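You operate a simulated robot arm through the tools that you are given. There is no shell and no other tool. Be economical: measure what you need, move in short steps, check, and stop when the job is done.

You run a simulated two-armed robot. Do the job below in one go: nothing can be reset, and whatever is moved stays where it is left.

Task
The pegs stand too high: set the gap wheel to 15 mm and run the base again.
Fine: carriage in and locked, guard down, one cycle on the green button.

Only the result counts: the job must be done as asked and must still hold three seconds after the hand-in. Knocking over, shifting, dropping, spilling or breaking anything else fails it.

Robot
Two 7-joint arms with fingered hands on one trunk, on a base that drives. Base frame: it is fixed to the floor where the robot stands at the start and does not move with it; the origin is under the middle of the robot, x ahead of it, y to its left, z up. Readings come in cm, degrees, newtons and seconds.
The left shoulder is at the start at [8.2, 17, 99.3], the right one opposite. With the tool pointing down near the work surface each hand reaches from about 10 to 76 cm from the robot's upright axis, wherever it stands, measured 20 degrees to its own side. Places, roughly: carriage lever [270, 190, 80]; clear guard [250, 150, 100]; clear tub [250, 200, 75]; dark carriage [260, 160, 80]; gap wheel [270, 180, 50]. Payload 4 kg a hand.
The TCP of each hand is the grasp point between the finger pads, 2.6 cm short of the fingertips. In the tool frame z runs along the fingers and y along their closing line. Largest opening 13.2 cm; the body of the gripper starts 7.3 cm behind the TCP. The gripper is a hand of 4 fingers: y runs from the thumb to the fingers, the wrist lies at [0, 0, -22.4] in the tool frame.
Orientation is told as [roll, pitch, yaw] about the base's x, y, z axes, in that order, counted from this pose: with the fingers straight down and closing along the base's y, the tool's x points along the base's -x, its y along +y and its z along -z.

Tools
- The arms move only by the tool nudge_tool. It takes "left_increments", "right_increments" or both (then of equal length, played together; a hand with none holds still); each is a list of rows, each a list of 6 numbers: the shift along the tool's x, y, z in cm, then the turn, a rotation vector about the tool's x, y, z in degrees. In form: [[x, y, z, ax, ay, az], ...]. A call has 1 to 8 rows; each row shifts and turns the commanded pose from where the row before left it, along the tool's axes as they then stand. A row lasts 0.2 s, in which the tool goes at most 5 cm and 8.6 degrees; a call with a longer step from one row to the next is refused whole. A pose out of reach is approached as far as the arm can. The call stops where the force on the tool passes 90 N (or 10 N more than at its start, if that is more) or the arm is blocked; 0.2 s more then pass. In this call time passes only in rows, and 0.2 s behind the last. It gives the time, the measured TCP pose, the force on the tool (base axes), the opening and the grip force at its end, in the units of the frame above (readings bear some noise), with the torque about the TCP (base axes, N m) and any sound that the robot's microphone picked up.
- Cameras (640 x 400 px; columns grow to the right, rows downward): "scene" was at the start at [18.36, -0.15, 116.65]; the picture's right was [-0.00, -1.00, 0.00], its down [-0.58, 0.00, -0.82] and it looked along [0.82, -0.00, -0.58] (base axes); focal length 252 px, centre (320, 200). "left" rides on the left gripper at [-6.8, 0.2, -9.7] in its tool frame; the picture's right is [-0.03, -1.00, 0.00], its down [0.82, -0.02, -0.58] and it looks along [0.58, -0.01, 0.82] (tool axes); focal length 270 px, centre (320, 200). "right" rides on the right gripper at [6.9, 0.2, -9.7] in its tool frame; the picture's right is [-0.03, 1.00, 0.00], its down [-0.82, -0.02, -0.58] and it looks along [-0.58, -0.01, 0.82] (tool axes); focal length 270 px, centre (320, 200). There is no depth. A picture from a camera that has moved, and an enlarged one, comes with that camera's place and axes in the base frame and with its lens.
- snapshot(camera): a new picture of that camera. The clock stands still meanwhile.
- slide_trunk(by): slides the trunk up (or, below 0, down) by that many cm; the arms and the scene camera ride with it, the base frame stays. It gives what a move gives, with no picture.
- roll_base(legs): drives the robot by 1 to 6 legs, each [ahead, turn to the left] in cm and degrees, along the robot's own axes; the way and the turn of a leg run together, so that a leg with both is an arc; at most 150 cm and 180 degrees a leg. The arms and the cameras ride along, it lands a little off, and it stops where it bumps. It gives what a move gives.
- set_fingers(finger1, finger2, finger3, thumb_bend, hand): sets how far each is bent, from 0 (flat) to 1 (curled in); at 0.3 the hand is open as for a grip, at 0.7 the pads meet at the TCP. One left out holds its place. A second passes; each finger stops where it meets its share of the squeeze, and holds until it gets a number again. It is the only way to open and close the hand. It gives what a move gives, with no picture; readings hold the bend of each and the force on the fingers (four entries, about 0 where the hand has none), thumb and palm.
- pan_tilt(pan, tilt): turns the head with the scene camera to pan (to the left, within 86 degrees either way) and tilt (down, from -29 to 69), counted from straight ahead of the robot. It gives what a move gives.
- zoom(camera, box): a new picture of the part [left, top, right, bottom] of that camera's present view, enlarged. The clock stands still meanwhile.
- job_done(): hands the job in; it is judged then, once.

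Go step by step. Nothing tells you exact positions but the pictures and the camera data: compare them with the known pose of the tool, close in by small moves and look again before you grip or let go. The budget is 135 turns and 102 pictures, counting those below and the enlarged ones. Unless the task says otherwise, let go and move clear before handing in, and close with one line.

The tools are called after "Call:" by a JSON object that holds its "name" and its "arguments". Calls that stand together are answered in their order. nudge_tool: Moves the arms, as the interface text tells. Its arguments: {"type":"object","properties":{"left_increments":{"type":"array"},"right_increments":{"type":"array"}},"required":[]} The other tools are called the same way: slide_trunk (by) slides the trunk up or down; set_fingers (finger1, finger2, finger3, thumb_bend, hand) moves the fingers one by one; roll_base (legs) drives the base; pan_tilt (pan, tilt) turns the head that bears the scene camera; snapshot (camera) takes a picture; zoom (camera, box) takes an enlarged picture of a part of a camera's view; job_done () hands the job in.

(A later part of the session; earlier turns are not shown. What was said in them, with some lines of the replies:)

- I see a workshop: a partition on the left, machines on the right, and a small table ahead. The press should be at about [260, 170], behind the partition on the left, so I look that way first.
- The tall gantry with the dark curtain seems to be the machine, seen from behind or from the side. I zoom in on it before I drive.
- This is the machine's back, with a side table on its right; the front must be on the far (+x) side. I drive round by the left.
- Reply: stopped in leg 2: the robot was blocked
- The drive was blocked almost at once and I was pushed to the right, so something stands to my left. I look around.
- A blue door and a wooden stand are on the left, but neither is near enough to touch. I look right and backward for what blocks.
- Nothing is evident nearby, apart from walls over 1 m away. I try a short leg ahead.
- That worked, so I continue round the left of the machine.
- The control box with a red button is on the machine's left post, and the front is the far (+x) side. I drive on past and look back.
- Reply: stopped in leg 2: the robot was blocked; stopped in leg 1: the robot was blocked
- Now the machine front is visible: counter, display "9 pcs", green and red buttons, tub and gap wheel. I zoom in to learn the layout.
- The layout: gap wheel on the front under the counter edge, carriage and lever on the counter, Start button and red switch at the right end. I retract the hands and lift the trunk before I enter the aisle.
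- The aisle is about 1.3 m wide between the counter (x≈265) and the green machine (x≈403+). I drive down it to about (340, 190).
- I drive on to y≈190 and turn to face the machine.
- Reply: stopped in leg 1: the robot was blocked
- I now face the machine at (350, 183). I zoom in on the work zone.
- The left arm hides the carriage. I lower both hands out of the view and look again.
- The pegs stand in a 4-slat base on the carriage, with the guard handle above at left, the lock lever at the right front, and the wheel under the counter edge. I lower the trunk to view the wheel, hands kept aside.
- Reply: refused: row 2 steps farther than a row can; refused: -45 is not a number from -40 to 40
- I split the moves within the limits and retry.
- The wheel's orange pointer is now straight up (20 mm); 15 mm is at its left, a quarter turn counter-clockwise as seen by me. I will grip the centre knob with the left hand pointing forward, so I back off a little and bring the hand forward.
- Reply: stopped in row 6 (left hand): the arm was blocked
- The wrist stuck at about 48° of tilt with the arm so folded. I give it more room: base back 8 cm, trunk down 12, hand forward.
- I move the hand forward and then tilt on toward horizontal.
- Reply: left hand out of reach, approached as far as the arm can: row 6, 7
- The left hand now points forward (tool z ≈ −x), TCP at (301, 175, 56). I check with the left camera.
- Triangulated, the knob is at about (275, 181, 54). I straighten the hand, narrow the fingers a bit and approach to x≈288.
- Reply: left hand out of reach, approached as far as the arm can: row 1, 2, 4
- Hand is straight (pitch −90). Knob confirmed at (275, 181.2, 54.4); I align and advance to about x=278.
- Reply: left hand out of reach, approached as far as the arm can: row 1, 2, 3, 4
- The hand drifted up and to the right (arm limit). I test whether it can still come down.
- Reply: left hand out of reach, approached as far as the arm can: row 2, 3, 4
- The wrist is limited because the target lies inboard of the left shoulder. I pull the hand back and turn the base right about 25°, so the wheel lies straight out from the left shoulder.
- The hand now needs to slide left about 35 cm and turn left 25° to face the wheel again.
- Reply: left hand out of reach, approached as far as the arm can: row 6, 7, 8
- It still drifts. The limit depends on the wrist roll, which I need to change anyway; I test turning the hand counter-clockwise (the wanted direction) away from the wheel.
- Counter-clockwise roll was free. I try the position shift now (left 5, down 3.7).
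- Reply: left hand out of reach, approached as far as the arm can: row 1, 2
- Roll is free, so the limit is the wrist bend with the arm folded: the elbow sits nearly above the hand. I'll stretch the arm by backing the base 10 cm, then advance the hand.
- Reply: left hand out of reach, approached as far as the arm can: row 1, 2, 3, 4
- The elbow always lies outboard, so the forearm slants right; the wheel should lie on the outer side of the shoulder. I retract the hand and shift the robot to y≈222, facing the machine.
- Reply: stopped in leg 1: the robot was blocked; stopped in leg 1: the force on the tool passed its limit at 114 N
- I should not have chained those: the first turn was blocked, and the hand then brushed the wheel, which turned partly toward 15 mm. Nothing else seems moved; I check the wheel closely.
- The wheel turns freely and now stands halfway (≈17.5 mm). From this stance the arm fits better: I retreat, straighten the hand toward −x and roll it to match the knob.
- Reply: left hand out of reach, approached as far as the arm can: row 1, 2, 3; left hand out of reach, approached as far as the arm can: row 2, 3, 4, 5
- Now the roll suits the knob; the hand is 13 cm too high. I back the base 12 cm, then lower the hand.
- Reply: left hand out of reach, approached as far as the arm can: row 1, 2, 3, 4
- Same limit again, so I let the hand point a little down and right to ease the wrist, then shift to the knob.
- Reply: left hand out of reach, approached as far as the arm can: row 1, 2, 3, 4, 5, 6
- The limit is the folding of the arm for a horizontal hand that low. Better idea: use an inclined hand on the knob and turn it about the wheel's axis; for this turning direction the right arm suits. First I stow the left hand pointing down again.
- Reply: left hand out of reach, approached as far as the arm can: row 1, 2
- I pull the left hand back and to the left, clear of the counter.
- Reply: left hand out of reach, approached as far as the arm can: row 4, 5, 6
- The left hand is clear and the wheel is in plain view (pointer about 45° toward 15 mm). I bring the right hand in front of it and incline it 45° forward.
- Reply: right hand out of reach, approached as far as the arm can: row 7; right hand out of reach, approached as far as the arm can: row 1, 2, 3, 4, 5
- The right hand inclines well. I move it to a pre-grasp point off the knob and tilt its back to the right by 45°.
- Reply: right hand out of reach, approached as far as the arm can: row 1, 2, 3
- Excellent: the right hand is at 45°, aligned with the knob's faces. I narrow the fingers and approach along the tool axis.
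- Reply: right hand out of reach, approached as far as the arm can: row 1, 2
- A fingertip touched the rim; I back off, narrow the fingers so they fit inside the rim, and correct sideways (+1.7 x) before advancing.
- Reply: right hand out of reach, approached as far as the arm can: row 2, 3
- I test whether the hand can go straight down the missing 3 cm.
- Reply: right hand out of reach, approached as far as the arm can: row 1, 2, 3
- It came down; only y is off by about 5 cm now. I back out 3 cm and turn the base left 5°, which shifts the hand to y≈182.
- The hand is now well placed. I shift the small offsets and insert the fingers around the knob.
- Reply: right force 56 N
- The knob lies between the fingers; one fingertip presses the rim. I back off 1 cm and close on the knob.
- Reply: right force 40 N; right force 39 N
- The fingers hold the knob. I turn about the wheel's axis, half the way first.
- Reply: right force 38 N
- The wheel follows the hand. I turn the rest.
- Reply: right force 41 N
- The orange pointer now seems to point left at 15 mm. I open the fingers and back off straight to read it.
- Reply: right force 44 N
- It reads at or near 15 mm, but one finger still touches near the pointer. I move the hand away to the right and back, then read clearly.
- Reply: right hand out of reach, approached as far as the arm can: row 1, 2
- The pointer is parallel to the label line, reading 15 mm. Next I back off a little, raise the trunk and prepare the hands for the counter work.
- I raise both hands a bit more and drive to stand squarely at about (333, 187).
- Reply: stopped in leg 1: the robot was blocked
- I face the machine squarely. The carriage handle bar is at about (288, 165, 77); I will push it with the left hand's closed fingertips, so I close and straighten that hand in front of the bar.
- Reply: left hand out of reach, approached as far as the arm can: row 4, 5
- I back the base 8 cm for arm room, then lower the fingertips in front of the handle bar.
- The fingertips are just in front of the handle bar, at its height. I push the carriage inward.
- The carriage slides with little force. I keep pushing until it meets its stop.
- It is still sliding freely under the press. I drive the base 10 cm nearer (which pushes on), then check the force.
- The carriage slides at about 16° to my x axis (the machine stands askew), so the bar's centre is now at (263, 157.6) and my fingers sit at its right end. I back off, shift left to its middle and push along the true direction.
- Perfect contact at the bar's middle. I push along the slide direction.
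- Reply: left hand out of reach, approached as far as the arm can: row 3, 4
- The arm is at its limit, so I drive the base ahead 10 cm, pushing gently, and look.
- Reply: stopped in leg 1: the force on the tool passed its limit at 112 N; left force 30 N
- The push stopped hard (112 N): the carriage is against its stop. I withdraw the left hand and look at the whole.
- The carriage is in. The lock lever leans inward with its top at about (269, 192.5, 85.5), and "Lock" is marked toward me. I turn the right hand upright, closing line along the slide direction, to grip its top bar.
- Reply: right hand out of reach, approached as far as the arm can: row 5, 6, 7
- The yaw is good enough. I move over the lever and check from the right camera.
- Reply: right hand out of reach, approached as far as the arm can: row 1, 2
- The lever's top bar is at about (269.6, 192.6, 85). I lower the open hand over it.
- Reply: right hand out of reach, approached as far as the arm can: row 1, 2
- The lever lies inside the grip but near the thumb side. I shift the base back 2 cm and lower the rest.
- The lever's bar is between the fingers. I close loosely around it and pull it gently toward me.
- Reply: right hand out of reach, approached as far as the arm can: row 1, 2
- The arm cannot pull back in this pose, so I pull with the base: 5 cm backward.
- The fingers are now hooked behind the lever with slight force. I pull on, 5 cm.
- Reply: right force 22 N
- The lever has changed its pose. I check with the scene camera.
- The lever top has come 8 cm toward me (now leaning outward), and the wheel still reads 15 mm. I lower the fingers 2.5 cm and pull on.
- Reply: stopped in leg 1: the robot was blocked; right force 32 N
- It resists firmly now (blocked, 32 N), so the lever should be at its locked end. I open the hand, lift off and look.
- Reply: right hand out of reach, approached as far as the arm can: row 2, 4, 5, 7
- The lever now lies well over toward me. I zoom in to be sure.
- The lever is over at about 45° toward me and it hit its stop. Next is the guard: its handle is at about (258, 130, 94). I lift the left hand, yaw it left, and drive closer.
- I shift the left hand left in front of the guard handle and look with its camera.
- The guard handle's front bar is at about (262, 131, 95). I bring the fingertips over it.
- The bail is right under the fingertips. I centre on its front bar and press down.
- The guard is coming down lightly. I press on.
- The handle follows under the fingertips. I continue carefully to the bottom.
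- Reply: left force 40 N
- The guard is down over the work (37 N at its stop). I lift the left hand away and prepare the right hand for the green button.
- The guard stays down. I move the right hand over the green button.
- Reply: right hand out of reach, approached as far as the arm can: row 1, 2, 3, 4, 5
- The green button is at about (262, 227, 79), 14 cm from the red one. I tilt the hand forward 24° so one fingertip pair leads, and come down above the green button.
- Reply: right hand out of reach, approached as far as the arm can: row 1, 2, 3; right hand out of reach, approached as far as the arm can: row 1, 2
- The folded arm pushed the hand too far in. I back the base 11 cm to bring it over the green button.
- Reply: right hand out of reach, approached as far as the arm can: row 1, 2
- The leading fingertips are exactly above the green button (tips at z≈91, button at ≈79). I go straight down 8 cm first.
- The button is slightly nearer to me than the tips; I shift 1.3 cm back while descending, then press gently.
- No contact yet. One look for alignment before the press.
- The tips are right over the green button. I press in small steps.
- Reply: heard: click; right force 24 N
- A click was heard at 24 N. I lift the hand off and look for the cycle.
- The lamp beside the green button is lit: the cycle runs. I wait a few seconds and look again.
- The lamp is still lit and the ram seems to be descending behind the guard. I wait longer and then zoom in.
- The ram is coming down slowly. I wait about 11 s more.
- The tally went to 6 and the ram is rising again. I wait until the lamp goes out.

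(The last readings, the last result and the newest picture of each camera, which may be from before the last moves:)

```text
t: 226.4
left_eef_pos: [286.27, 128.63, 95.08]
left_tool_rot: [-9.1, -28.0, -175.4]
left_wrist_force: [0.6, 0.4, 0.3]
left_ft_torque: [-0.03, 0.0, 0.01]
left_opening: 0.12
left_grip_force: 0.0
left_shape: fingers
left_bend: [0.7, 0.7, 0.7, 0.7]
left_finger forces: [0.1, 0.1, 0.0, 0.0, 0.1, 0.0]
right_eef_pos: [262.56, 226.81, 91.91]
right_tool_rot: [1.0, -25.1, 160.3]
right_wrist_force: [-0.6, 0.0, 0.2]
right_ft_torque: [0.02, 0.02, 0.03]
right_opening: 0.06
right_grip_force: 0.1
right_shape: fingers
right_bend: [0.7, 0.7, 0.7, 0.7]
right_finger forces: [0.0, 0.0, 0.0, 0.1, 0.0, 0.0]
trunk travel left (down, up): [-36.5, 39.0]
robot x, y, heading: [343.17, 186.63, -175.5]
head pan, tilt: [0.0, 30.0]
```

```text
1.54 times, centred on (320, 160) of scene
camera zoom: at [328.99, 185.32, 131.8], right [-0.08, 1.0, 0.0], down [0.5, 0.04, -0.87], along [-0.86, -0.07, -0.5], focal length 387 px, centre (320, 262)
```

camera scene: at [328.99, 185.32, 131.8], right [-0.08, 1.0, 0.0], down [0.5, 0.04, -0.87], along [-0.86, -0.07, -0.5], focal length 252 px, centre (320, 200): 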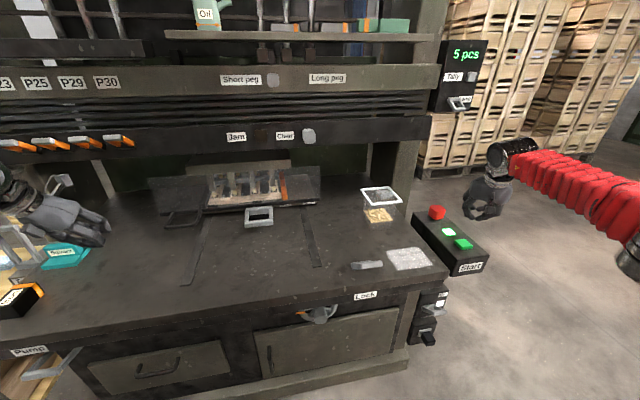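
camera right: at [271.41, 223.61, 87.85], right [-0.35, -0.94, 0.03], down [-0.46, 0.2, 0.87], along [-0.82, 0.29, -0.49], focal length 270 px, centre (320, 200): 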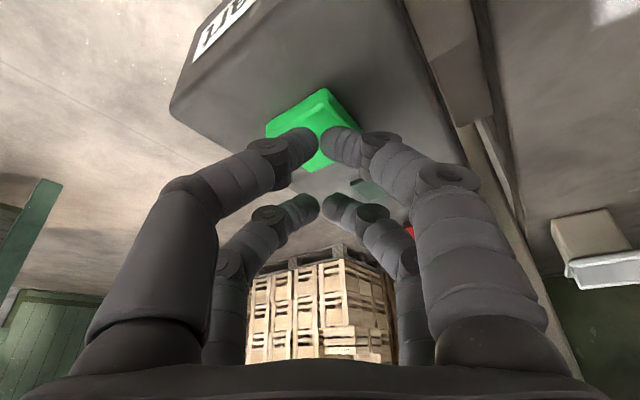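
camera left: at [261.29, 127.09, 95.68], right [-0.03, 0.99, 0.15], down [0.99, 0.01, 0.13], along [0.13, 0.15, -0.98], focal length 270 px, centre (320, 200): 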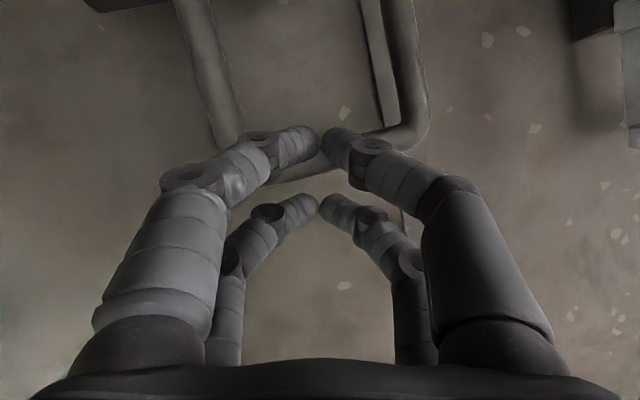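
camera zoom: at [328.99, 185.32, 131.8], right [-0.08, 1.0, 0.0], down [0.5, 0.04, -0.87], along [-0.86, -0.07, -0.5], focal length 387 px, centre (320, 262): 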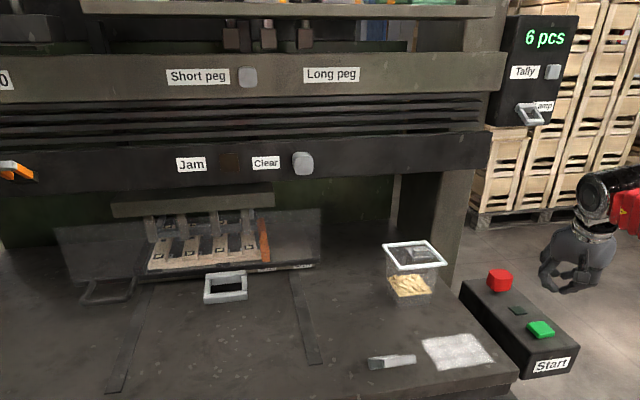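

The lamp is out: one cycle complete, tally 6, no jam. I check the pegs and the wheel closely.

Call:
{"name": "zoom", "arguments": {"camera": "scene", "box": [190, 140, 330, 230]}}

Call:
{"name": "zoom", "arguments": {"camera": "scene", "box": [260, 260, 400, 350]}}

```text
4.44 times, centred on (260, 185) of scene
camera zoom: at [328.99, 185.32, 131.8], right [-0.08, 1.0, 0.0], down [0.5, 0.04, -0.87], along [-0.86, -0.07, -0.5], focal length 1119 px, centre (587, 267)
```

zoom: 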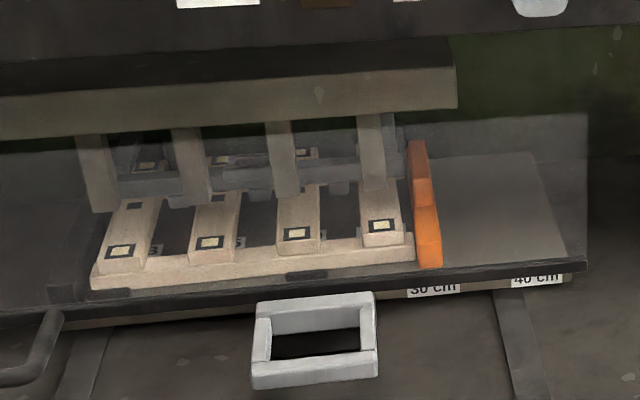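

```text
4.44 times, centred on (330, 305) of scene
camera zoom: at [328.99, 185.32, 131.8], right [-0.08, 1.0, 0.0], down [0.5, 0.04, -0.87], along [-0.86, -0.07, -0.5], focal length 1119 px, centre (276, -267)
```

zoom: 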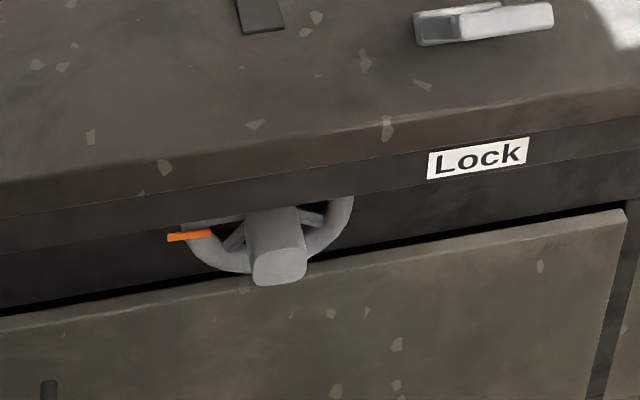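

The pegs now sit nearly flush and the pointer stays at 15 mm. I lift both hands clear.

Call:
{"name": "nudge_tool", "arguments": {"left_increments": [[0, 0, -4, 0, 0, 0], [0, 0, -4, 0, 0, 0]], "right_increments": [[0, 0, -4, 0, 0, 0], [0, 0, -4, 0, 0, 0]]}}

Call:
{"name": "roll_base", "arguments": {"legs": [[-10, 0]]}}

```text
t: 227.1
left_eef_pos: [290.32, 127.84, 102.26]
left_tool_rot: [-9.0, -28.1, -175.5]
left_wrist_force: [0.3, 1.4, -0.1]
left_ft_torque: [-0.02, 0.0, -0.01]
left_opening: 0.09
left_grip_force: 0.1
left_shape: fingers
left_bend: [0.7, 0.7, 0.7, 0.7]
left_finger forces: [0.0, 0.1, 0.0, 0.1, 0.0, 0.0]
right_eef_pos: [265.95, 225.84, 99.16]
right_tool_rot: [1.0, -25.3, 160.3]
right_wrist_force: [-0.1, -0.6, 0.3]
right_ft_torque: [0.0, 0.04, 0.0]
right_opening: 0.09
right_grip_force: 0.1
right_shape: fingers
right_bend: [0.7, 0.7, 0.7, 0.7]
right_finger forces: [0.0, 0.0, 0.0, 0.1, 0.0, 0.1]
trunk travel left (down, up): [-36.5, 39.0]
robot x, y, heading: [342.96, 186.45, -175.4]
head pan, tilt: [0.0, 30.0]
```

```text
t: 228.2
left_eef_pos: [300.42, 128.52, 102.3]
left_tool_rot: [-9.0, -28.2, -175.4]
left_wrist_force: [0.2, -0.6, -0.6]
left_ft_torque: [-0.03, 0.02, 0.02]
left_opening: 0.09
left_grip_force: 0.1
left_shape: fingers
left_bend: [0.7, 0.7, 0.7, 0.7]
left_finger forces: [0.1, 0.0, 0.0, 0.0, 0.0, 0.0]
right_eef_pos: [276.0, 226.52, 99.36]
right_tool_rot: [1.0, -25.3, 160.3]
right_wrist_force: [0.0, 0.2, 0.8]
right_ft_torque: [-0.01, 0.03, 0.0]
right_opening: 0.08
right_grip_force: 0.0
right_shape: fingers
right_bend: [0.7, 0.7, 0.7, 0.7]
right_finger forces: [0.0, 0.0, 0.0, 0.0, 0.1, 0.0]
trunk travel left (down, up): [-36.5, 39.0]
robot x, y, heading: [352.97, 187.47, -175.5]
head pan, tilt: [0.0, 30.0]
```

Everything is in place and the hands are clear, so I hand the job in.

Call:
{"name": "job_done", "arguments": {}}

```text
The job is handed in.
```

The gap wheel is set to 15 mm and the base has been run again: carriage in and locked, guard down, one cycle on the green button, and the pegs now sit nearly flush. Before that, my left hand brushed the wheel while I was turning and moved it partway toward 15 mm; I then set it fully with the right hand.
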